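You operate a simulated robot arm through the tools that you are given. There is no shell and no other tool. Be economical: measure what you need, move in short steps, check, and stop when the job is done.

The job below is to be done with a simulated two-armed robot. You get a single attempt, and the scene is never put back.

## Task
Hold the mortar on the trolley deck steady with one hand, lift the soil tamper out of it with the other and set it down on the trolley deck.

It is judged by the outcome, as a careful person would: the job done as asked, and still so three seconds after it is handed in. It fails if anything else is knocked over, pushed out of place, dropped, spilled or broken.

## Robot
Two 7-joint arms with two-finger grippers on one trunk, on a base that drives. Base frame: it is fixed to the floor where the robot stands at the start and does not move with it; the origin is under the middle of the robot, x ahead of it, y to its left, z up. Readings come in mm, rad, newtons and seconds.
The left shoulder is at the start at [78, 151, 938], the right one opposite. With the tool pointing down near the work surface each hand reaches from about 280 to 800 mm from the robot's upright axis, wherever it stands, measured 20 degrees to its own side. Places, roughly: trolley deck [600, 0, 800]. Payload 2.54 kg a hand.
Tool frame (each hand has its own): the origin (TCP) lies between the finger pads and is the grasp point; the fingertips stand 30 mm ahead of it; z points along the fingers, y is the line along which they close. Largest opening 116 mm; the body of the gripper starts 95 mm behind the TCP.
Orientation is that of the tool frame in the base frame, as a unit quaternion [w, x, y, z]. With the fingers straight down and closing along the base's y, the tool's x points along the base's -x, its y along +y and its z along -z.

## Interface
- The arms move only by the tool play_rows. It takes "left_rows", "right_rows" or both (then of equal length, played together; a hand with none holds still); each is text: rows parted by semicolons, each of 7 numbers parted by spaces: the gripper command, from -1 (fully open) to 1 (shut), values between in proportion, then the shift along the base's x, y, z in mm, then the turn, a rotation vector about the base's x, y, z in rad. In form: gripper dx dy dz wx wy wz; .... A call has 1 to 20 rows; each row is the pose to reach, as a shift and turn from the pose commanded when the call began. A row lasts 0.2 s, in which the tool goes at most 50 mm and 0.15 rad; a call with a longer step from one row to the next is refused whole, and so is a gripper value outside its range. Where a pose cannot be reached the arm comes as near as it can. A force on the tool above 40 N (or 10 N above the force at the start of the call, whichever is more), or a blocked arm, ends the call early, and 0.2 s more pass. Each finger travels about 72 mm/s and halts on what it meets, pressing with about 21 N; the grip force reading is that of the motor and also rises with nothing between the fingers. The clock runs only during rows and for 0.2 s after the last one: add rows that repeat a pose to give the fingers time. It gives the time, the measured TCP pose, the force on the tool (base axes), the opening and the grip force at its end, in the units of the frame above (readings bear some noise), with the torque about the TCP (base axes, N m) and any sound that the robot's microphone picked up, and new pictures: "show" is both (left out), scene, wrist or none (wrist: the cameras of the hands that moved).
- Cameras (640 x 400 px; columns grow to the right, rows downward): "scene" is now at [161.4, -9.6, 1087.6]; the picture's right is [-0.09, -1.00, 0.00], its down [-0.28, 0.02, -0.96] and it looks along [0.96, -0.08, -0.28] (base axes); focal length 214 px, centre (320, 200). "left" rides on the left gripper at [69, 15, -122] in its tool frame; the picture's right is [-0.21, 0.98, 0.00], its down [-0.83, -0.18, -0.53] and it looks along [-0.52, -0.11, 0.85] (tool axes); focal length 251 px, centre (320, 200). "right" rides on the right gripper at [69, -15, -122] in its tool frame; the picture's right is [0.21, 0.98, 0.00], its down [-0.83, 0.18, -0.53] and it looks along [-0.52, 0.11, 0.85] (tool axes); focal length 251 px, centre (320, 200). There is no depth. A picture from a camera that has moved, and an enlarged one, comes with that camera's place and axes in the base frame and with its lens.
- raise_lower(by): slides the trunk up (or, below 0, down) by that many mm; the arms and the scene camera ride with it, the base frame stays. It gives what a move gives, with no picture.
- base_move(legs): drives the robot by 1 to 6 legs, each [ahead, left, turn to the left] in mm, mm and rad, along the robot's own axes; the way and the turn of a leg run together, so that a leg with both is an arc; at most 1500 mm and 3.142 rad a leg. The arms and the cameras ride along, it lands a little off, and it stops where it bumps. It gives what a move gives, and a new picture of the scene camera.
- head_to(pan, tilt): turns the head with the scene camera to pan (to the left, within 1.396 rad either way) and tilt (down, from -0.506 to 1.204), counted from straight ahead of the robot. It gives what a move gives, and a new picture of the scene camera.
- close_up(camera, box): a new picture of the part [left, top, right, bottom] of that camera's present view, enlarged. The clock stands still meanwhile.
- close_job(): hands the job in; it is judged then, once.

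Work in short steps. Places have to be worked out from the pictures, the camera data and where the tool is seen: move nearer, look again, correct. Check each grasp and each placing, and mend what went wrong. You have 120 turns and 260 pictures in all, those below and enlarged ones among them. Open the grippers and draw the arms clear of the work before you hand the job in, unless the task says otherwise; then end with one line.

The tools are called after ">>>" as a command line: name --argument value ..., lists and objects as JSON in quotes. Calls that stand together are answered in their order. play_rows: Moves the arms, as the interface text tells. Its arguments: {"type":"object","properties":{"left_rows":{"type":"string"},"right_rows":{"type":"string"},"show":{"type":"string","enum":["both","scene","wrist","none"]}},"required":[]} The other tools are called the same way: raise_lower (by) slides the trunk up or down; base_move (legs) drives the base; head_to (pan, tilt) turns the head that bears the scene camera; close_up (camera, box) takes an enlarged picture of a part of a camera's view; close_job () hands the job in.

At the start:

```text
clock: 0.0
left_position: [436.2, 205.1, 1017.3]
left_ee_rot: [0.0, 0.0, 1.0, 0.0]
left_contact_force: [-0.9, -0.4, 0.9]
left_torque: [-0.01, 0.01, 0.0]
left_width: 116.2
left_gripper_force: 0.0
right_position: [423.8, -228.7, 1042.9]
right_ee_rot: [-0.001, 0.001, 1.0, -0.001]
right_contact_force: [-0.2, 0.3, 0.2]
right_torque: [0.0, 0.02, 0.0]
right_width: 116.2
right_gripper_force: 0.1
trunk travel left (down, up): [-175.0, 114.0]
robot x, y, heading: [-0.9, -1.0, 0.002]
head pan, tilt: [-0.089, 0.281]
```

scene: 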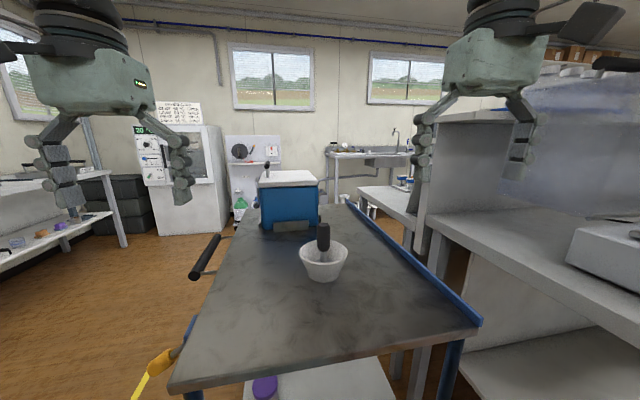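
right: 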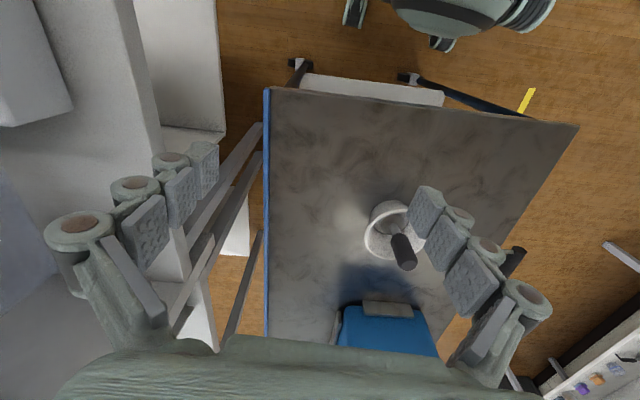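
left: 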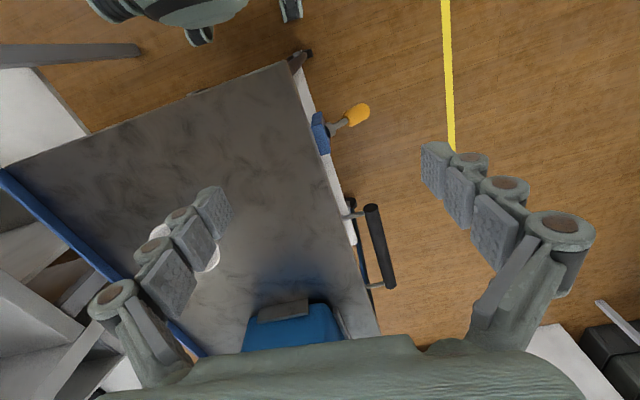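

The mortar stands roughly at [565, -47, 800], with the tamper leaning or standing in it. I'll enlarge the views to measure it.

>>> close_up --camera "scene" --box '[260, 200, 388, 300]'

>>> close_up --camera "right" --box '[320, 180, 448, 280]'

```text
4.00 times, centred on (324, 250) of scene
camera zoom: at [161.4, -9.6, 1087.6], right [-0.09, -1.0, 0.0], down [-0.28, 0.02, -0.96], along [0.96, -0.08, -0.28], focal length 858 px, centre (304, 0)
```

zoom: 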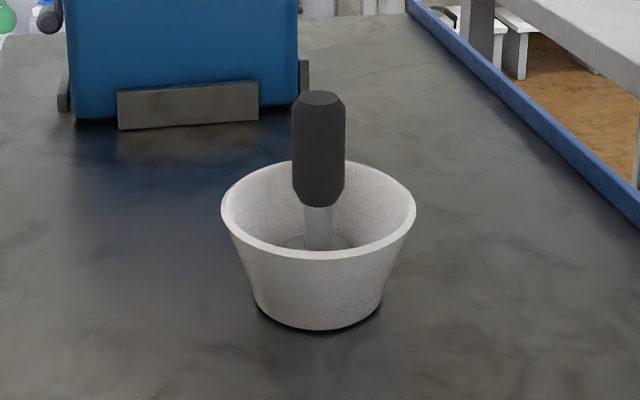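

```text
4.00 times, centred on (384, 230) of right
camera zoom: at [355.4, -243.8, 1165.2], right [-0.21, 0.98, 0.0], down [0.83, 0.18, 0.53], along [0.52, 0.11, -0.85], focal length 1006 px, centre (64, 80)
```

zoom: 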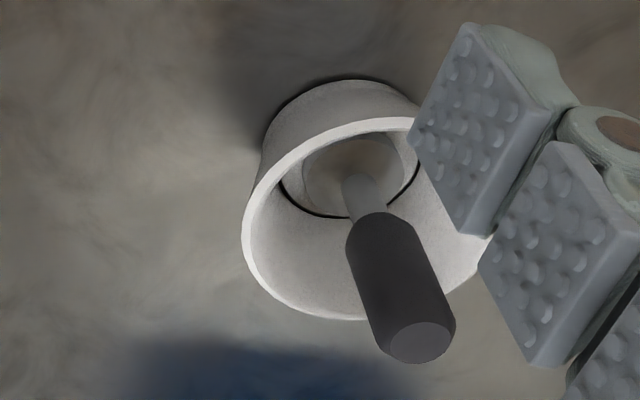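

Cross-triangulating the two views puts the mortar nearer [607, -55], with its rim at z≈829 (about 114 mm across), the deck at about 769 and the tamper top at about 900. The rim is too wide to straddle, so I'll pinch the left wall with the left hand tilted outward. First I bring the left hand to a pre-pose and look.

>>> play_rows --left_rows "-1 30 -20 -8 -0.07 0 0; -1 60 -45 -16 -0.14 0 0; -0.6 90 -70 -25 -0.2 0 0; -0.2 120 -90 -33 -0.27 0 0; 0.1 150 -105 -42 -0.34 0 0; 0.2 171 -115 -50 -0.4 0 0; 0.2 171 -115 -50 -0.4 0 0"

>>> close_up --camera "right" --box '[320, 160, 480, 285]'

```text
clock: 1.6
left_position: [602.1, 98.3, 968.1]
left_ee_rot: [0.001, -0.001, 0.98, -0.199]
left_contact_force: [-0.5, 0.0, -0.3]
left_torque: [0.0, -0.03, 0.0]
left_width: 46.6
left_gripper_force: 0.0
left hand out of reach, approached as far as the arm can: row 6, 7
right_position: [422.9, -228.0, 1044.0]
right_ee_rot: [-0.001, 0.0, 1.0, 0.0]
right_contact_force: [-0.5, 0.1, 0.8]
right_torque: [-0.02, -0.01, -0.02]
right_width: 115.9
right_gripper_force: 0.0
trunk travel left (down, up): [-175.0, 114.0]
robot x, y, heading: [2.2, 1.3, 0.001]
head pan, tilt: [-0.089, 0.281]
camera scene: at [161.6, -9.5, 1087.5], right [-0.09, -1.0, 0.0], down [-0.28, 0.02, -0.96], along [0.96, -0.08, -0.28], focal length 214 px, centre (320, 200)
camera left: at [531.3, 160.1, 1075.6], right [0.21, 0.9, -0.38], down [0.83, 0.04, 0.56], along [0.52, -0.43, -0.73], focal length 251 px, centre (320, 200)
```

scene: 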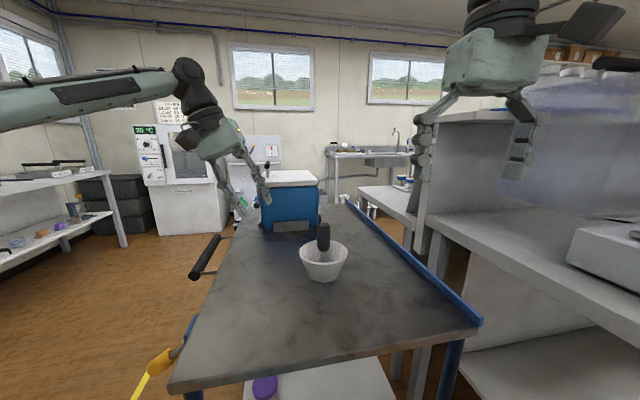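
left: 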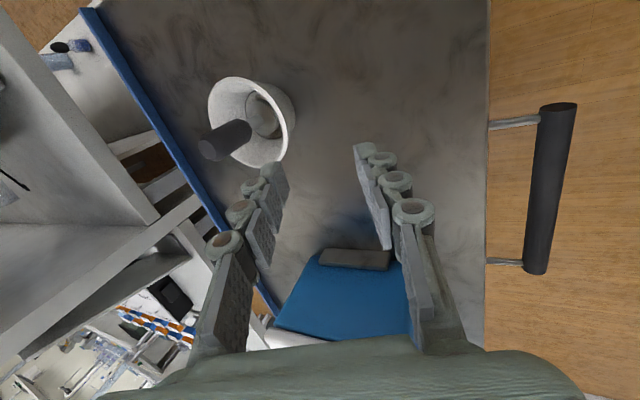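

```text
3.20 times, centred on (400, 222) of right
camera zoom: at [355.5, -243.8, 1165.2], right [-0.21, 0.98, 0.0], down [0.83, 0.18, 0.53], along [0.52, 0.11, -0.85], focal length 805 px, centre (64, 128)
```

zoom: 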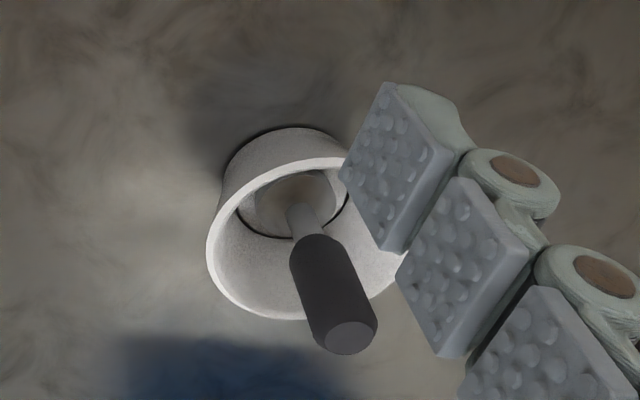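

The arm is only at its limit because it is high, and reach improves lower down. I look closer at the bowl from the left camera.

>>> close_up --camera "left" --box '[180, 60, 340, 160]'

```text
4.00 times, centred on (260, 110) of left
camera zoom: at [531.3, 160.1, 1075.6], right [0.21, 0.9, -0.38], down [0.83, 0.04, 0.56], along [0.52, -0.43, -0.73], focal length 1006 px, centre (560, 560)
```

zoom: 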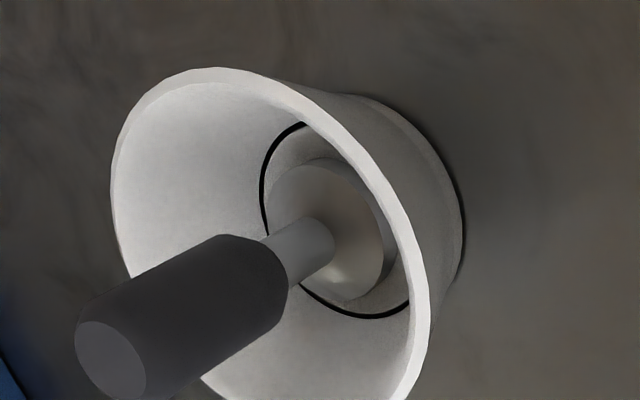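

The tamper has a flat disc foot, so it can stand upright on the deck, and the bowl is empty. I move the left hand to a spot above the left wall, on the approach line.

>>> play_rows --left_rows "0.25 -1 -20 -19 0 0 0; 0.3 -2 -40 -38 0 0 0; 0.3 -3 -58 -57 0 0 0; 0.3 -3 -58 -57 0 0 0"

>>> close_up --camera "scene" --box '[220, 160, 380, 285]'

```text
clock: 2.6
left_position: [575.9, 65.6, 914.0]
left_ee_rot: [0.0, -0.001, 0.98, -0.2]
left_contact_force: [-0.5, -1.0, -0.4]
left_torque: [-0.04, -0.02, 0.0]
left_width: 40.8
left_gripper_force: 0.1
left hand out of reach, approached as far as the arm can: row 1, 2, 3, 4
right_position: [423.8, -225.8, 1043.5]
right_ee_rot: [0.0, -0.001, 1.0, 0.0]
right_contact_force: [-0.1, 0.0, 0.6]
right_torque: [-0.04, 0.02, 0.01]
right_width: 116.2
right_gripper_force: 0.0
trunk travel left (down, up): [-175.0, 114.0]
robot x, y, heading: [-1.5, 1.7, 0.001]
head pan, tilt: [-0.089, 0.281]
camera scene: at [161.6, -9.1, 1087.5], right [-0.09, -1.0, 0.0], down [-0.28, 0.02, -0.96], along [0.96, -0.08, -0.28], focal length 214 px, centre (320, 200)
camera left: at [505.9, 127.7, 1019.3], right [0.21, 0.9, -0.38], down [0.83, 0.04, 0.56], along [0.52, -0.44, -0.73], focal length 251 px, centre (320, 200)
```

scene: 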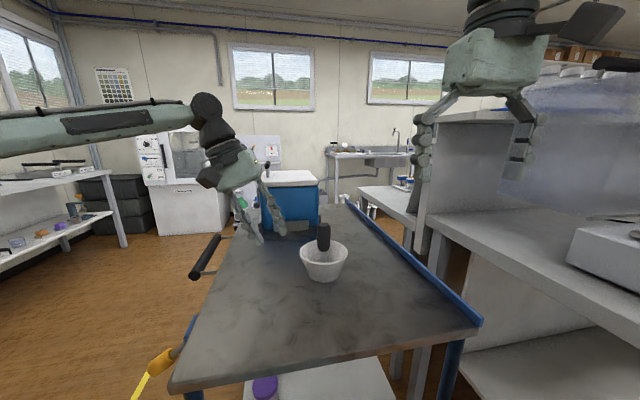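
left: 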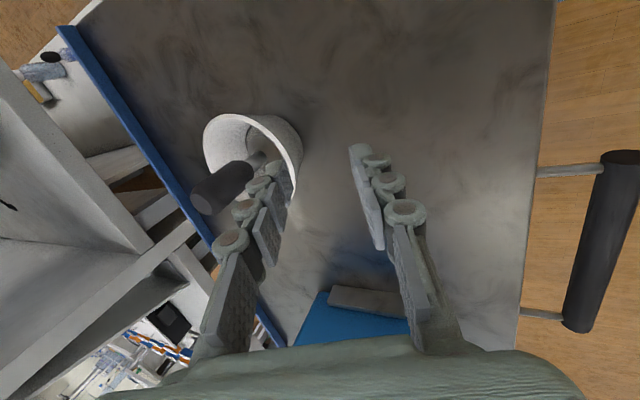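

```text
3.20 times, centred on (300, 222) of scene
camera zoom: at [161.6, -9.1, 1087.5], right [-0.09, -1.0, 0.0], down [-0.28, 0.02, -0.96], along [0.96, -0.08, -0.28], focal length 686 px, centre (384, 128)
```

zoom: 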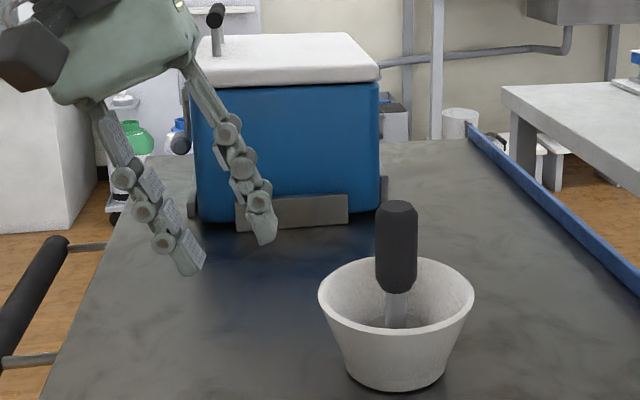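

The limit looks like a wrist limit: the forearm is level and the hand leans back towards it. Raising the trunk lets the forearm slope down and should ease that, so I raise it.

>>> raise_lower --by 110

```text
clock: 4.0
left_position: [575.9, 66.2, 1021.2]
left_ee_rot: [0.001, -0.001, 0.98, -0.198]
left_contact_force: [-0.4, 0.2, -1.3]
left_torque: [0.02, 0.0, -0.01]
left_width: 40.7
left_gripper_force: 0.1
right_position: [424.3, -228.6, 1153.2]
right_ee_rot: [0.0, 0.001, 1.0, 0.0]
right_contact_force: [-0.1, 0.1, 0.7]
right_torque: [-0.03, 0.01, 0.02]
right_width: 115.8
right_gripper_force: 0.1
trunk travel left (down, up): [-285.0, 4.0]
robot x, y, heading: [-0.4, 3.0, -0.004]
head pan, tilt: [-0.089, 0.281]
```

Now I try coming down to the same approach point.

>>> play_rows --left_rows "0.3 7 -7 -25 0 0 0; 0.3 14 -14 -50 0 0 0; 0.3 21 -22 -80 0 0 0; 0.3 27 -30 -105 0 0 0; 0.3 27 -30 -105 0 0 0" --show "wrist"

```text
clock: 5.2
left_position: [589.7, 51.0, 917.0]
left_ee_rot: [0.002, -0.001, 0.98, -0.2]
left_contact_force: [-0.5, -0.6, -0.4]
left_torque: [0.03, -0.02, -0.02]
left_width: 40.6
left_gripper_force: 0.0
left hand out of reach, approached as far as the arm can: row 3, 4, 5
right_position: [424.8, -228.3, 1153.9]
right_ee_rot: [0.0, 0.0, 1.0, 0.0]
right_contact_force: [0.1, 0.0, -0.8]
right_torque: [0.0, 0.0, 0.01]
right_width: 116.1
right_gripper_force: 0.2
trunk travel left (down, up): [-285.0, 4.0]
robot x, y, heading: [-1.3, -1.3, -0.002]
head pan, tilt: [-0.089, 0.281]
camera left: at [519.1, 113.1, 1023.6], right [0.21, 0.9, -0.38], down [0.83, 0.04, 0.56], along [0.52, -0.43, -0.73], focal length 251 px, centre (320, 200)
```

left: 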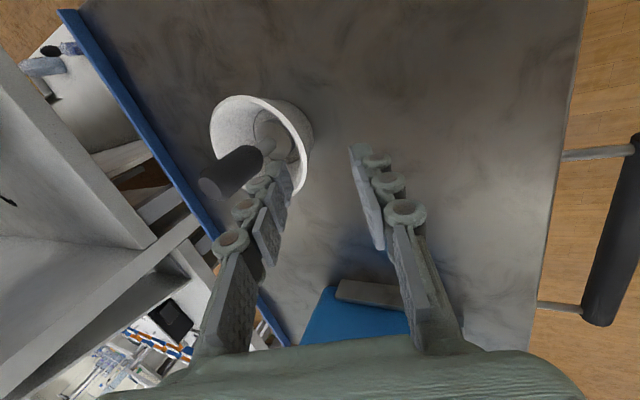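

It is still short. I'll swing the pinch point to the near-left of the rim by yawing the hand 45°, so it leans back towards the shoulder, which is more natural for the wrist.

>>> play_rows --left_rows "0.3 -10 5 10 0 0 0.13; 0.3 -20 5 15 0 0 0.26; 0.3 -30 5 15 0 0 0.39; 0.3 -40 0 10 0 0 0.52; 0.3 -50 -5 10 0 0 0.65; 0.3 -60 -10 5 0 0 0.785; 0.3 -60 -10 5 0 0 0.785"

```text
clock: 6.8
left_position: [529.2, 39.5, 923.8]
left_ee_rot: [0.076, -0.375, 0.905, -0.183]
left_contact_force: [1.0, 0.5, -0.7]
left_torque: [0.02, 0.0, -0.01]
left_width: 40.6
left_gripper_force: 0.0
right_position: [424.7, -228.6, 1152.9]
right_ee_rot: [0.0, 0.0, 1.0, 0.0]
right_contact_force: [-0.2, 0.9, 0.3]
right_torque: [0.03, -0.01, 0.0]
right_width: 116.2
right_gripper_force: 0.0
trunk travel left (down, up): [-285.0, 4.0]
robot x, y, heading: [-2.5, 3.4, -0.003]
head pan, tilt: [-0.089, 0.281]
camera scene: at [161.4, -9.5, 1197.6], right [-0.09, -1.0, 0.0], down [-0.28, 0.02, -0.96], along [0.96, -0.08, -0.28], focal length 214 px, centre (320, 200)
camera left: at [435.6, 34.7, 1030.2], right [-0.49, 0.79, -0.38], down [0.55, 0.61, 0.56], along [0.68, 0.06, -0.73], focal length 251 px, centre (320, 200)
```

scene: 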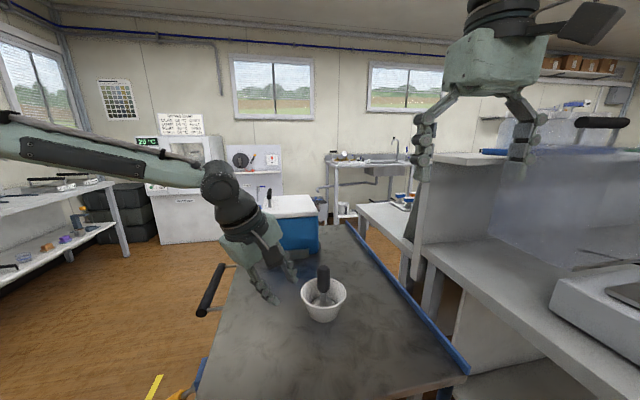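
left: 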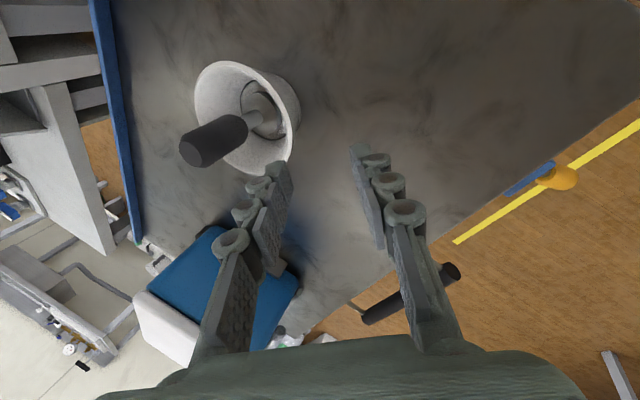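

That is reachable now. From this view the mortar centre is ≈(601, -58) and the tamper top ≈(599, -54, 900). I move to the approach line, 80 mm back from the near-left rim point.

>>> play_rows --left_rows "0.3 3 -12 -5 0 0 0; 0.3 7 -24 -10 0 0 0; 0.3 10 -35 -15 0 0 0; 0.3 10 -35 -15 0 0 0"

>>> close_up --camera "scene" --box '[240, 220, 400, 345]'

```text
clock: 7.8
left_position: [536.7, 7.7, 909.3]
left_ee_rot: [0.077, -0.376, 0.905, -0.185]
left_contact_force: [-0.2, -0.2, -0.1]
left_torque: [-0.01, 0.02, 0.02]
left_width: 40.5
left_gripper_force: 0.1
right_position: [424.0, -228.3, 1153.2]
right_ee_rot: [0.0, 0.0, 1.0, 0.0]
right_contact_force: [-0.6, -0.4, 0.4]
right_torque: [0.01, 0.01, -0.01]
right_width: 115.8
right_gripper_force: 0.1
trunk travel left (down, up): [-285.0, 4.0]
robot x, y, heading: [-1.2, 0.0, -0.001]
head pan, tilt: [-0.089, 0.281]
camera scene: at [161.3, -9.6, 1197.6], right [-0.09, -1.0, 0.0], down [-0.28, 0.02, -0.96], along [0.96, -0.08, -0.28], focal length 214 px, centre (320, 200)
camera left: at [444.2, 3.0, 1015.2], right [-0.48, 0.79, -0.38], down [0.55, 0.61, 0.56], along [0.68, 0.06, -0.73], focal length 251 px, centre (320, 200)
```

scene: 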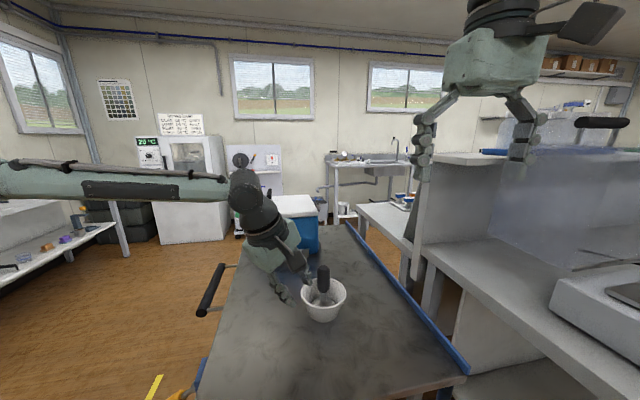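
left: 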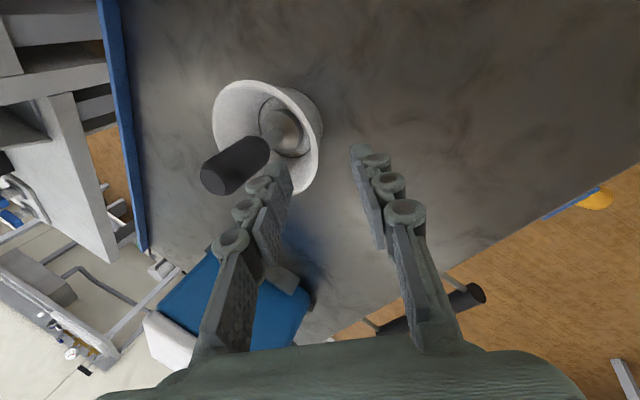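

```text
3.20 times, centred on (320, 282) of scene
camera zoom: at [161.3, -9.6, 1197.6], right [-0.09, -1.0, 0.0], down [-0.28, 0.02, -0.96], along [0.96, -0.08, -0.28], focal length 686 px, centre (320, -64)
```

zoom: 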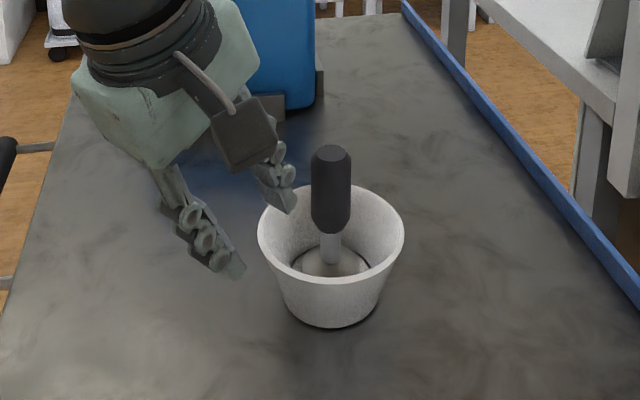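

The hand is lined up. I advance halfway along the approach line and check the wall lies between the fingers.

>>> play_rows --left_rows "0.3 5 -7 -12 0 0 0; 0.3 9 -11 -24 0 0 0; 0.3 13 -15 -37 0 0 0; 0.3 13 -15 -37 0 0 0"

>>> close_up --camera "left" --box '[200, 80, 400, 240]'

>>> close_up --camera "scene" --box '[260, 240, 388, 340]'

```text
clock: 8.8
left_position: [542.5, 13.7, 878.7]
left_ee_rot: [0.076, -0.375, 0.905, -0.184]
left_contact_force: [-0.8, -0.2, 0.3]
left_torque: [-0.01, -0.01, -0.01]
left_width: 40.8
left_gripper_force: 0.0
left hand out of reach, approached as far as the arm can: row 1, 2, 3, 4
right_position: [425.3, -228.2, 1153.1]
right_ee_rot: [-0.001, 0.0, 1.0, 0.0]
right_contact_force: [-0.7, -0.3, -0.2]
right_torque: [0.01, -0.01, -0.01]
right_width: 116.1
right_gripper_force: 0.1
trunk travel left (down, up): [-285.0, 4.0]
robot x, y, heading: [-1.4, -0.2, 0.001]
head pan, tilt: [-0.089, 0.281]
camera scene: at [161.4, -9.6, 1197.6], right [-0.09, -1.0, 0.0], down [-0.28, 0.02, -0.96], along [0.96, -0.08, -0.28], focal length 214 px, centre (320, 200)
camera left: at [449.2, 10.1, 985.3], right [-0.48, 0.79, -0.38], down [0.55, 0.61, 0.56], along [0.68, 0.06, -0.73], focal length 251 px, centre (320, 200)
```

scene: 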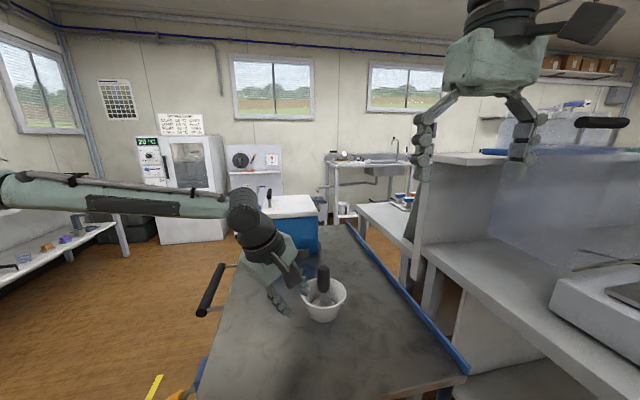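
left: 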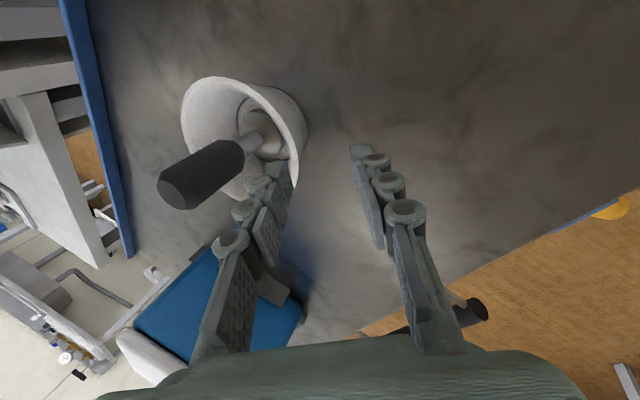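

```text
2.50 times, centred on (300, 160) of left
camera zoom: at [449.2, 10.1, 985.3], right [-0.48, 0.79, -0.38], down [0.55, 0.61, 0.56], along [0.68, 0.06, -0.73], focal length 629 px, centre (370, 300)
```

zoom: 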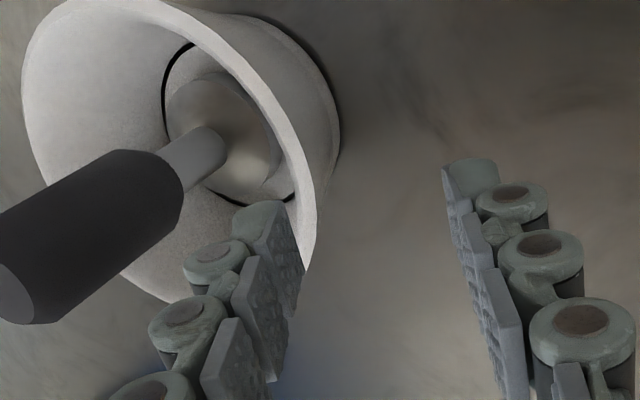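

```text
4.00 times, centred on (324, 290) of scene
camera zoom: at [161.4, -9.6, 1197.6], right [-0.09, -1.0, 0.0], down [-0.28, 0.02, -0.96], along [0.96, -0.08, -0.28], focal length 858 px, centre (304, -160)
```

zoom: 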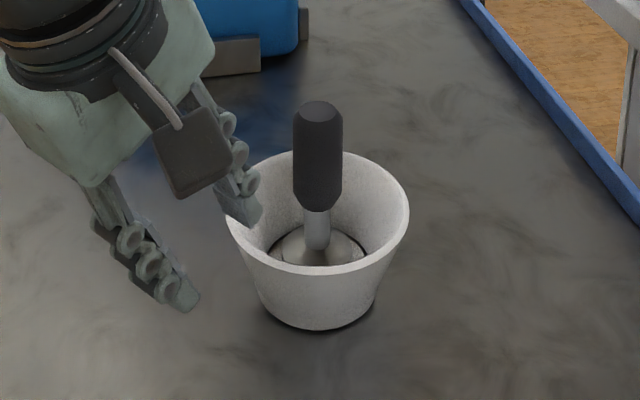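

I hit the limit again; the forearm comes level from the left, so leaning towards +y is the problem. I'll back off and yaw further so the hand leans towards the robot (-x), pinching the near wall.

>>> play_rows --left_rows "0.3 -6 5 15 0 0 0.1; 0.3 -15 0 35 0 0 0.2; 0.3 -25 -5 40 0 0 0.32; 0.3 -30 -15 40 0 0 0.43; 0.3 -35 -25 40 0 0 0.54; 0.3 -35 -35 40 0 0 0.65; 0.3 -35 -45 40 0 0 0.65; 0.3 -35 -45 40 0 0 0.65"

```text
clock: 10.6
left_position: [477.2, 39.1, 938.3]
left_ee_rot: [0.13, -0.644, 0.739, -0.15]
left_contact_force: [-0.7, -0.1, -0.5]
left_torque: [0.0, -0.02, -0.03]
left_width: 40.4
left_gripper_force: 0.1
left hand out of reach, approached as far as the arm can: row 3, 4, 5, 6, 7, 8
right_position: [424.7, -228.7, 1152.6]
right_ee_rot: [-0.001, 0.001, 1.0, 0.0]
right_contact_force: [1.0, 0.3, 0.9]
right_torque: [-0.03, 0.0, 0.01]
right_width: 115.9
right_gripper_force: 0.1
trunk travel left (down, up): [-285.0, 4.0]
robot x, y, heading: [3.3, -3.1, -0.003]
head pan, tilt: [-0.089, 0.281]
camera scene: at [161.7, -9.6, 1197.5], right [-0.09, -1.0, 0.0], down [-0.28, 0.02, -0.96], along [0.96, -0.08, -0.28], focal length 214 px, centre (320, 200)
camera left: at [404.1, -20.6, 1045.2], right [-0.86, 0.34, -0.38], down [0.07, 0.82, 0.56], along [0.5, 0.46, -0.73], focal length 251 px, centre (320, 200)
```

scene: 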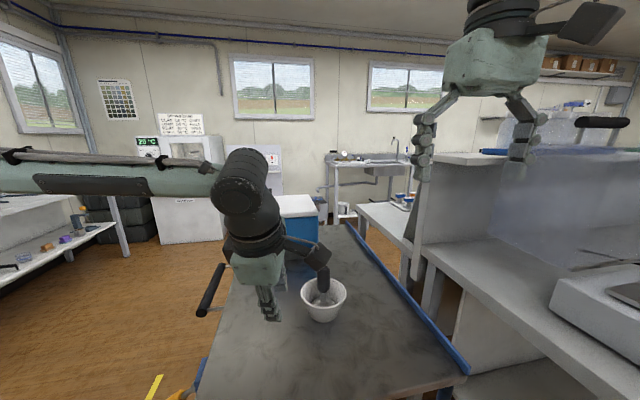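
left: 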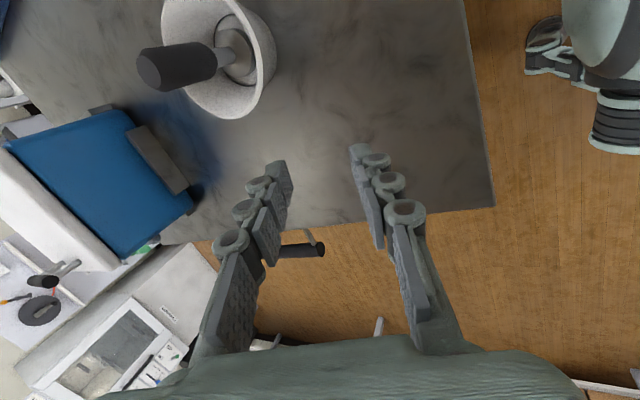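

The limit is mainly reaching across the body. I'll back the robot off a little and turn it slightly right, so the mortar is centred and the arms work more extended; first I lift the left hand clear.

>>> play_rows --left_rows "0.3 0 15 40 0 0 -0.1; 0.3 0 40 60 0 0 -0.25; 0.3 0 70 60 0 0 -0.4; 0.3 0 90 60 0 0 -0.52; 0.3 0 90 60 0 0 -0.65" --show "none"

>>> base_move --legs '[[-90, 0, 0], [0, 0, -0.12]]'

```text
clock: 11.8
left_position: [476.0, 130.9, 1001.2]
left_ee_rot: [0.076, -0.375, 0.905, -0.184]
left_contact_force: [-0.8, 0.2, -0.2]
left_torque: [-0.02, 0.02, -0.01]
left_width: 40.2
left_gripper_force: 0.0
right_position: [423.9, -227.7, 1154.0]
right_ee_rot: [0.0, 0.0, 1.0, 0.0]
right_contact_force: [-1.0, -1.1, 0.1]
right_torque: [0.02, -0.01, -0.02]
right_width: 115.9
right_gripper_force: 0.0
trunk travel left (down, up): [-285.0, 4.0]
robot x, y, heading: [-0.5, -1.2, 0.001]
head pan, tilt: [-0.089, 0.281]
```

```text
clock: 13.5
left_position: [398.5, 73.0, 999.9]
left_ee_rot: [0.064, -0.319, 0.927, -0.187]
left_contact_force: [0.0, -0.4, 0.9]
left_torque: [0.05, 0.01, -0.03]
left_width: 40.6
left_gripper_force: 0.0
right_position: [304.6, -277.8, 1153.5]
right_ee_rot: [0.0, 0.061, 0.998, -0.001]
right_contact_force: [-0.5, 0.3, 1.1]
right_torque: [0.0, 0.02, -0.02]
right_width: 115.9
right_gripper_force: 0.0
trunk travel left (down, up): [-285.0, 4.0]
robot x, y, heading: [-91.6, 2.1, -0.117]
head pan, tilt: [-0.089, 0.281]
camera scene: at [69.7, -29.1, 1197.6], right [-0.21, -0.98, 0.0], down [-0.27, 0.06, -0.96], along [0.94, -0.2, -0.28], focal length 214 px, centre (320, 200)
```

scene: 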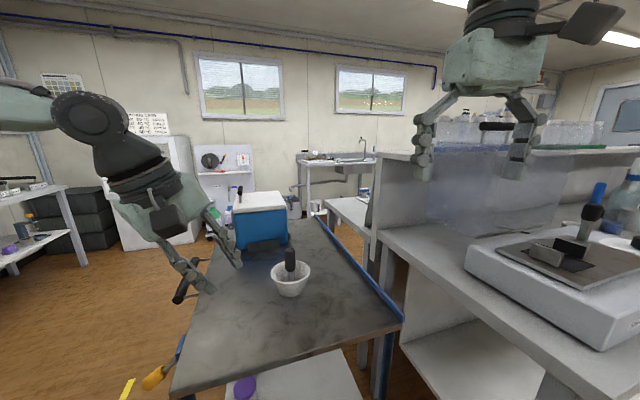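

The mortar is now nearly straight ahead of the robot. I retry the approach point with the left hand.

>>> play_rows --left_rows "0.3 30 -8 -15 0 0 0; 0.3 60 -20 -35 0 0 0; 0.3 90 -34 -55 0 0 0; 0.3 120 -48 -75 0 0 0; 0.3 150 -62 -91 0 0 0; 0.3 150 -62 -91 0 0 0"

```text
clock: 14.9
left_position: [546.5, 10.8, 910.0]
left_ee_rot: [0.065, -0.321, 0.926, -0.188]
left_contact_force: [-0.1, 0.0, -0.4]
left_torque: [0.0, 0.01, 0.04]
left_width: 40.6
left_gripper_force: 0.0
right_position: [303.1, -277.5, 1153.7]
right_ee_rot: [0.001, 0.06, 0.998, 0.0]
right_contact_force: [0.1, 0.7, 0.3]
right_torque: [0.02, -0.01, 0.01]
right_width: 116.1
right_gripper_force: 0.1
trunk travel left (down, up): [-285.0, 4.0]
robot x, y, heading: [-88.3, -3.3, -0.12]
head pan, tilt: [-0.089, 0.281]
camera scene: at [69.3, -28.8, 1197.7], right [-0.21, -0.98, 0.0], down [-0.27, 0.06, -0.96], along [0.94, -0.2, -0.28], focal length 214 px, centre (320, 200)
camera left: at [453.5, 17.1, 1016.0], right [-0.39, 0.84, -0.38], down [0.62, 0.54, 0.56], along [0.68, -0.02, -0.73], focal length 251 px, centre (320, 200)
```

scene: 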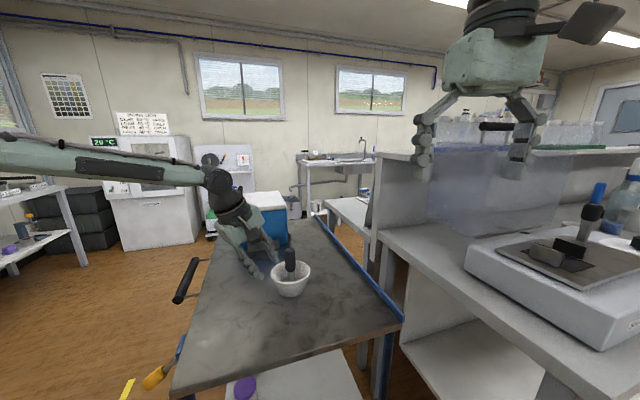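
left: 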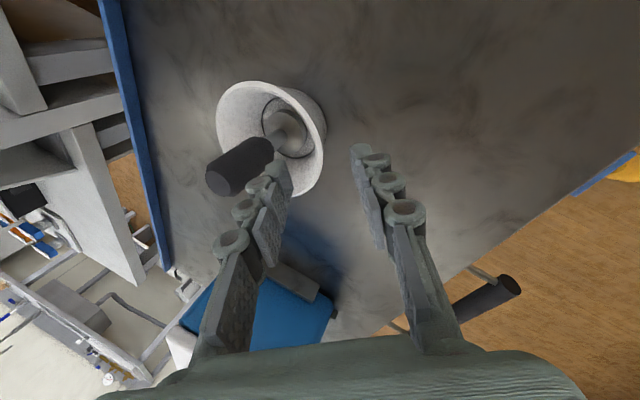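

It reached the approach point. I advance 40 mm along the tool axis.

>>> play_rows --left_rows "0.3 3 -4 -12 0 0 0; 0.3 6 -8 -24 0 0 0; 0.3 10 -12 -37 0 0 0; 0.3 10 -12 -37 0 0 0" --show "wrist"

>>> close_up --camera "scene" --box '[226, 220, 354, 320]'

```text
clock: 15.9
left_position: [557.3, -0.9, 872.8]
left_ee_rot: [0.065, -0.321, 0.926, -0.188]
left_contact_force: [0.1, 0.8, -0.4]
left_torque: [-0.03, -0.01, -0.01]
left_width: 40.6
left_gripper_force: 0.0
right_position: [304.3, -278.2, 1153.8]
right_ee_rot: [0.0, 0.061, 0.998, 0.0]
right_contact_force: [0.0, -0.5, 0.4]
right_torque: [0.0, 0.0, 0.0]
right_width: 115.9
right_gripper_force: 0.1
trunk travel left (down, up): [-285.0, 4.0]
robot x, y, heading: [-89.8, 2.7, -0.12]
head pan, tilt: [-0.089, 0.281]
camera left: at [463.9, 5.1, 978.7], right [-0.39, 0.84, -0.38], down [0.62, 0.54, 0.56], along [0.68, -0.02, -0.73], focal length 251 px, centre (320, 200)
```

left: 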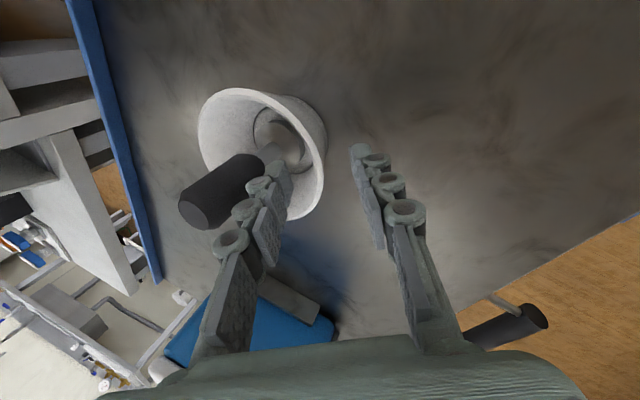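

```text
4.00 times, centred on (290, 270) of scene
camera zoom: at [69.6, -28.8, 1197.6], right [-0.21, -0.98, 0.0], down [-0.27, 0.06, -0.96], along [0.94, -0.2, -0.28], focal length 858 px, centre (440, -80)
```

zoom: 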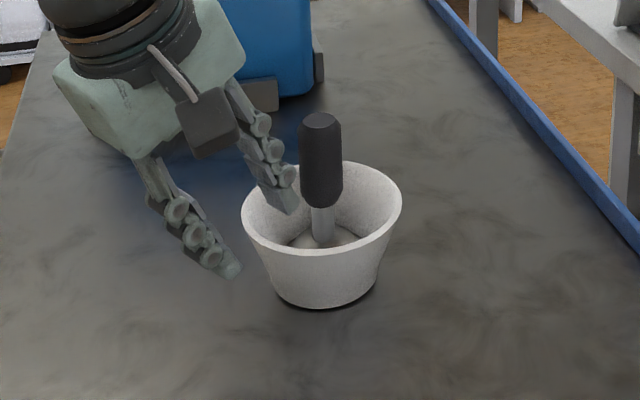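

The projection check matches: the rim point lies centred between the fingers. I narrow the opening to ~30 mm and advance to straddle the wall.

>>> play_rows --left_rows "0.48 0 0 0 0 0 0; 0.48 3 -4 -12 0 0 0; 0.48 6 -8 -24 0 0 0; 0.48 9 -12 -35 0 0 0; 0.48 9 -12 -35 0 0 0" --show "wrist"

>>> close_up --camera "scene" --box '[226, 220, 354, 320]'

>>> close_up --camera "left" --box '[200, 100, 400, 225]'

```text
clock: 17.1
left_position: [554.1, 4.2, 844.6]
left_ee_rot: [0.066, -0.321, 0.926, -0.186]
left_contact_force: [0.6, -2.3, 2.5]
left_torque: [-0.1, -0.06, -0.08]
left_width: 32.6
left_gripper_force: 1.1
left hand out of reach, approached as far as the arm can: row 2, 3, 4, 5
right_position: [303.7, -277.6, 1151.7]
right_ee_rot: [0.0, 0.06, 0.998, 0.0]
right_contact_force: [-1.1, -0.2, 0.4]
right_torque: [-0.02, 0.02, 0.0]
right_width: 115.9
right_gripper_force: 0.2
trunk travel left (down, up): [-285.0, 4.0]
robot x, y, heading: [-90.6, 0.1, -0.122]
head pan, tilt: [-0.089, 0.281]
camera left: at [460.7, 10.8, 952.1], right [-0.39, 0.84, -0.38], down [0.63, 0.54, 0.56], along [0.68, -0.02, -0.74], focal length 251 px, centre (320, 200)
```

left: 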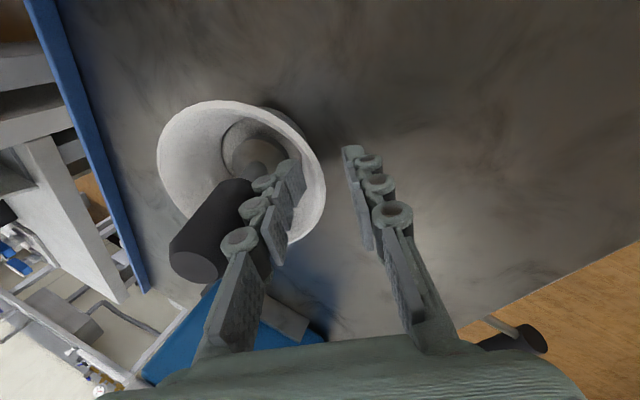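

```text
4.00 times, centred on (290, 270) of scene
camera zoom: at [69.5, -29.2, 1197.3], right [-0.21, -0.98, 0.0], down [-0.27, 0.06, -0.96], along [0.94, -0.2, -0.28], focal length 858 px, centre (440, -80)
```

zoom: 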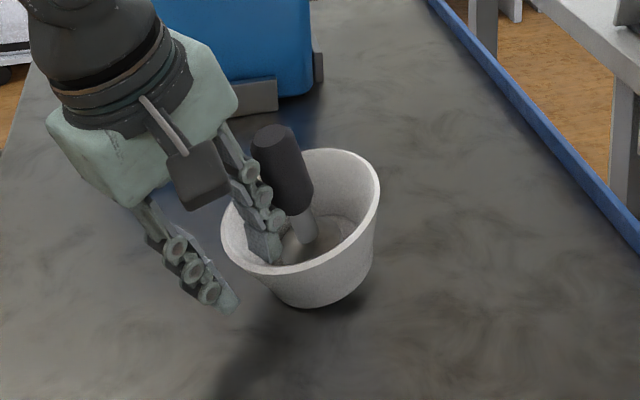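

```text
3.20 times, centred on (300, 162) of left
camera zoom: at [460.7, 10.8, 952.1], right [-0.39, 0.84, -0.38], down [0.63, 0.54, 0.56], along [0.68, -0.02, -0.74], focal length 805 px, centre (384, 320)
```

zoom: 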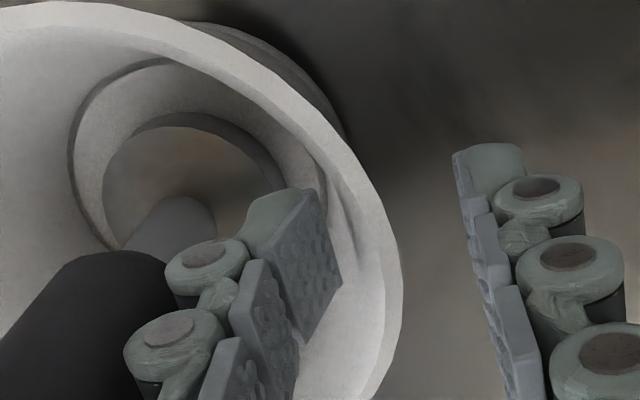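

The arm ran out of reach and slid outward, so the inner finger has tipped the mortar slightly. I retrace the path upward slowly to let it settle back.

>>> play_rows --left_rows "0.48 1 -1 6 0 0 0; 0.48 1 -2 12 0 0 0; 0.48 2 -3 18 0 0 0; 0.48 3 -5 24 0 0 0; 0.48 3 -5 30 0 0 0; 0.48 3 -5 30 0 0 0" --show "wrist"

>>> close_up --camera "scene" --box '[226, 220, 354, 320]'

```text
clock: 18.5
left_position: [558.4, -0.2, 876.7]
left_ee_rot: [0.065, -0.321, 0.926, -0.188]
left_contact_force: [-0.1, 0.3, 0.5]
left_torque: [0.02, 0.0, -0.04]
left_width: 30.2
left_gripper_force: 0.0
right_position: [303.7, -278.0, 1152.7]
right_ee_rot: [0.0, 0.06, 0.998, 0.0]
right_contact_force: [0.2, -0.3, -0.2]
right_torque: [0.01, 0.0, 0.02]
right_width: 116.0
right_gripper_force: 0.0
trunk travel left (down, up): [-285.0, 4.0]
robot x, y, heading: [-87.6, 2.1, -0.119]
head pan, tilt: [-0.089, 0.281]
camera left: at [464.3, 5.4, 983.2], right [-0.39, 0.84, -0.38], down [0.62, 0.54, 0.56], along [0.68, -0.02, -0.73], focal length 251 px, centre (320, 200)
```

left: 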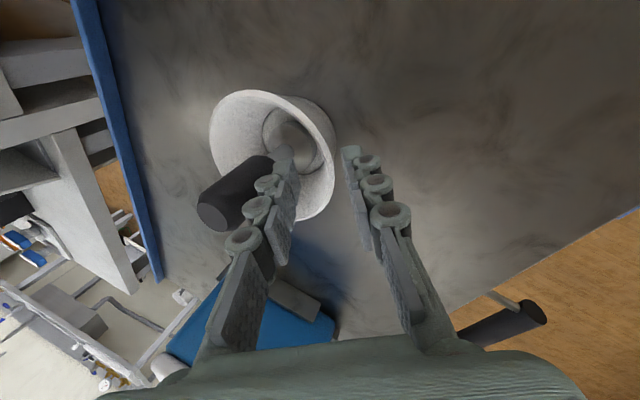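

```text
4.00 times, centred on (290, 270) of scene
camera zoom: at [69.8, -28.8, 1197.6], right [-0.21, -0.98, 0.0], down [-0.27, 0.06, -0.96], along [0.94, -0.2, -0.28], focal length 858 px, centre (440, -80)
```

zoom: 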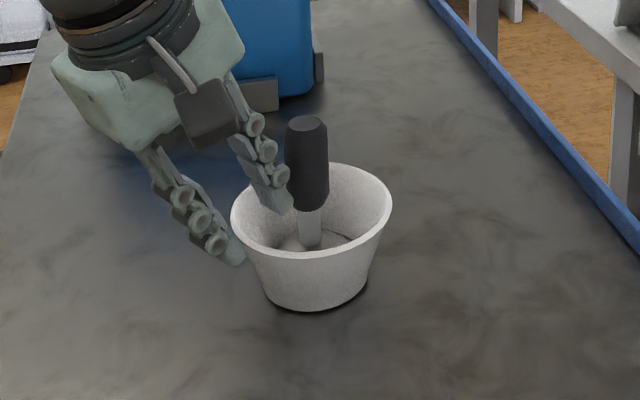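

The mortar settled back upright, a few mm shifted, with the tamper still in it. I'll withdraw the left hand clear along its axis, back the robot off some more and use less lean, checking reach in free air before going near the mortar again.

>>> play_rows --left_rows "0.3 -4 6 15 0 0 0; 0.3 -8 12 35 0 0 0; 0.3 -15 25 60 0 0 0; 0.3 -20 40 80 0 0 0; 0.3 -20 40 80 0 0 0" --show "none"

>>> base_move --legs '[[-70, 0, 0]]'

>>> close_up --camera "scene" --box '[226, 200, 354, 300]'

```text
clock: 19.7
left_position: [538.1, 38.3, 958.2]
left_ee_rot: [0.065, -0.32, 0.926, -0.187]
left_contact_force: [1.1, 0.2, 0.7]
left_torque: [-0.02, 0.0, 0.0]
left_width: 40.5
left_gripper_force: 0.0
right_position: [304.1, -278.3, 1153.6]
right_ee_rot: [0.0, 0.06, 0.998, 0.001]
right_contact_force: [-0.4, 0.0, -0.3]
right_torque: [-0.02, -0.01, 0.01]
right_width: 115.8
right_gripper_force: 0.0
trunk travel left (down, up): [-285.0, 4.0]
robot x, y, heading: [-91.2, 0.9, -0.118]
head pan, tilt: [-0.089, 0.281]
```

```text
clock: 20.7
left_position: [469.0, 46.7, 957.2]
left_ee_rot: [0.066, -0.32, 0.927, -0.187]
left_contact_force: [-0.8, 0.1, 0.2]
left_torque: [0.0, -0.03, 0.02]
left_width: 40.9
left_gripper_force: 0.1
right_position: [234.7, -270.1, 1154.6]
right_ee_rot: [0.001, 0.06, 0.998, 0.0]
right_contact_force: [-0.8, -0.2, 0.6]
right_torque: [0.01, -0.06, 0.0]
right_width: 116.1
right_gripper_force: 0.0
trunk travel left (down, up): [-285.0, 4.0]
robot x, y, heading: [-157.3, 7.9, -0.127]
head pan, tilt: [-0.089, 0.281]
camera scene: at [0.4, -20.5, 1197.8], right [-0.21, -0.98, 0.0], down [-0.27, 0.06, -0.96], along [0.94, -0.2, -0.28], focal length 214 px, centre (320, 200)
```

scene: 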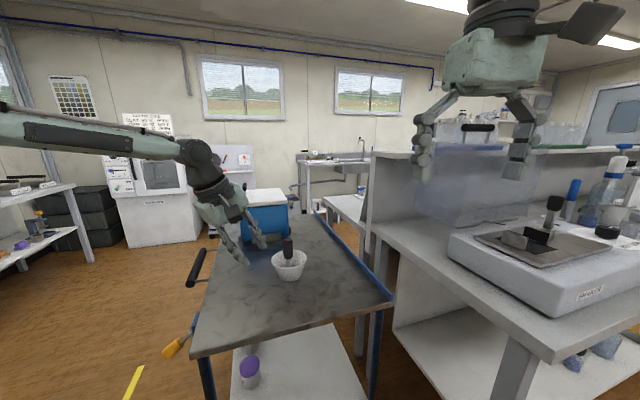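

```text
4.00 times, centred on (290, 250) of scene
camera zoom: at [0.4, -20.5, 1197.8], right [-0.21, -0.98, 0.0], down [-0.27, 0.06, -0.96], along [0.94, -0.2, -0.28], focal length 858 px, centre (440, 0)
```

zoom: 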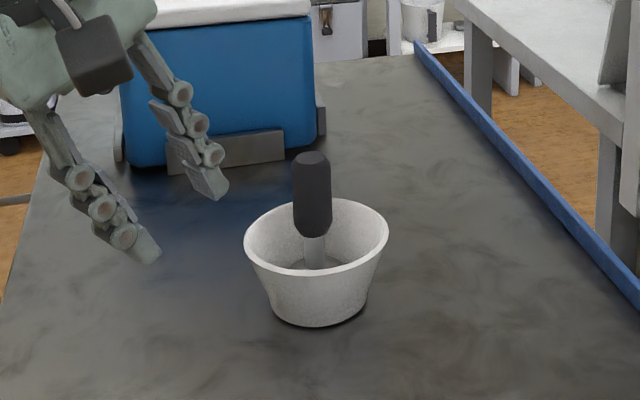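

The mortar is now at about (604, -50). I approach again with lean reduced to 0.3, first to the point 80 mm back.

>>> play_rows --left_rows "0.3 25 -8 -10 0.03 0.02 0; 0.3 50 -18 -22 0.06 0.045 0; 0.3 70 -27 -35 0.079 0.061 0; 0.3 85 -34 -45 0.079 0.061 0; 0.3 85 -34 -45 0.079 0.061 0" --show "wrist"

>>> close_up --camera "left" --box '[180, 50, 380, 175]'

```text
clock: 21.9
left_position: [518.1, 48.2, 921.1]
left_ee_rot: [0.05, -0.323, 0.934, -0.141]
left_contact_force: [-0.6, 0.1, -0.2]
left_torque: [0.01, 0.01, 0.01]
left_width: 40.7
left_gripper_force: 0.0
left hand out of reach, approached as far as the arm can: row 2, 3, 4, 5
right_position: [236.1, -269.4, 1153.0]
right_ee_rot: [0.001, 0.061, 0.998, 0.0]
right_contact_force: [-0.6, -0.8, 0.4]
right_torque: [-0.01, 0.0, 0.03]
right_width: 116.1
right_gripper_force: 0.1
trunk travel left (down, up): [-285.0, 4.0]
robot x, y, heading: [-156.7, 6.7, -0.122]
head pan, tilt: [-0.089, 0.281]
camera left: at [431.0, 45.8, 1032.9], right [-0.41, 0.87, -0.29], down [0.66, 0.5, 0.56], along [0.63, 0.04, -0.77], focal length 251 px, centre (320, 200)
```

left: 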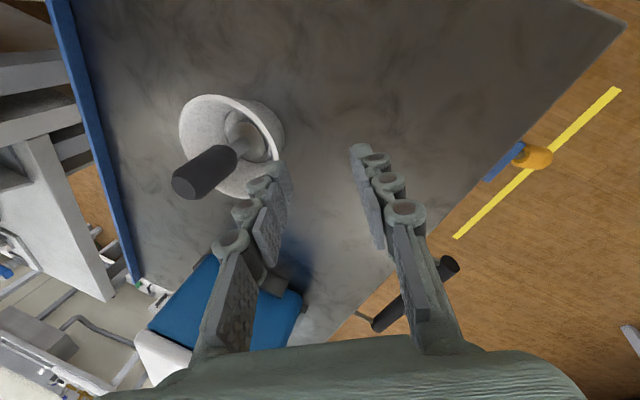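

```text
3.20 times, centred on (280, 112) of left
camera zoom: at [431.0, 45.8, 1032.9], right [-0.41, 0.87, -0.29], down [0.66, 0.5, 0.56], along [0.63, 0.04, -0.77], focal length 805 px, centre (448, 480)
```

zoom: 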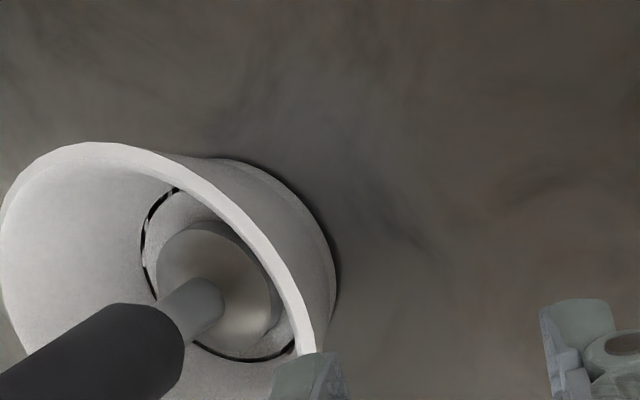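

Backing off made it worse, so extended reach and positive yaw both cost range. In free air, well above the tamper, I test yaw 0 with lean to the left.

>>> play_rows --left_rows "0.3 -10 10 25 0 0 -0.13; 0.3 -20 20 50 0 0 -0.26; 0.3 -20 20 60 0 0 -0.4; 0.3 -20 20 60 0 0 -0.53; 0.3 -20 20 60 0 0 -0.66; 0.3 10 0 60 0 0 -0.66; 0.3 40 -15 60 0 0 -0.66; 0.3 70 -35 60 0 0 -0.66; 0.3 85 -50 50 0 0 -0.66; 0.3 85 -50 50 0 0 -0.66" --show "scene"

```text
clock: 24.1
left_position: [510.6, 72.2, 969.0]
left_ee_rot: [0.001, -0.002, 0.989, -0.151]
left_contact_force: [-0.7, 0.4, -0.4]
left_torque: [-0.03, -0.01, -0.02]
left_width: 40.5
left_gripper_force: 0.1
left hand out of reach, approached as far as the arm can: row 6, 7, 8, 9, 10
right_position: [234.6, -268.3, 1152.8]
right_ee_rot: [0.0, 0.06, 0.998, 0.0]
right_contact_force: [-0.3, 0.5, 0.8]
right_torque: [0.01, -0.02, 0.02]
right_width: 115.7
right_gripper_force: 0.2
trunk travel left (down, up): [-285.0, 4.0]
robot x, y, heading: [-157.8, 9.2, -0.121]
head pan, tilt: [-0.089, 0.281]
camera scene: at [1.2, -20.6, 1197.6], right [-0.21, -0.98, 0.0], down [-0.27, 0.06, -0.96], along [0.94, -0.2, -0.28], focal length 214 px, centre (320, 200)
```

scene: 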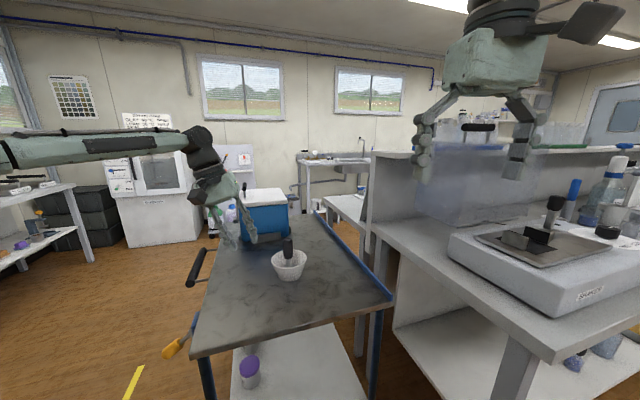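

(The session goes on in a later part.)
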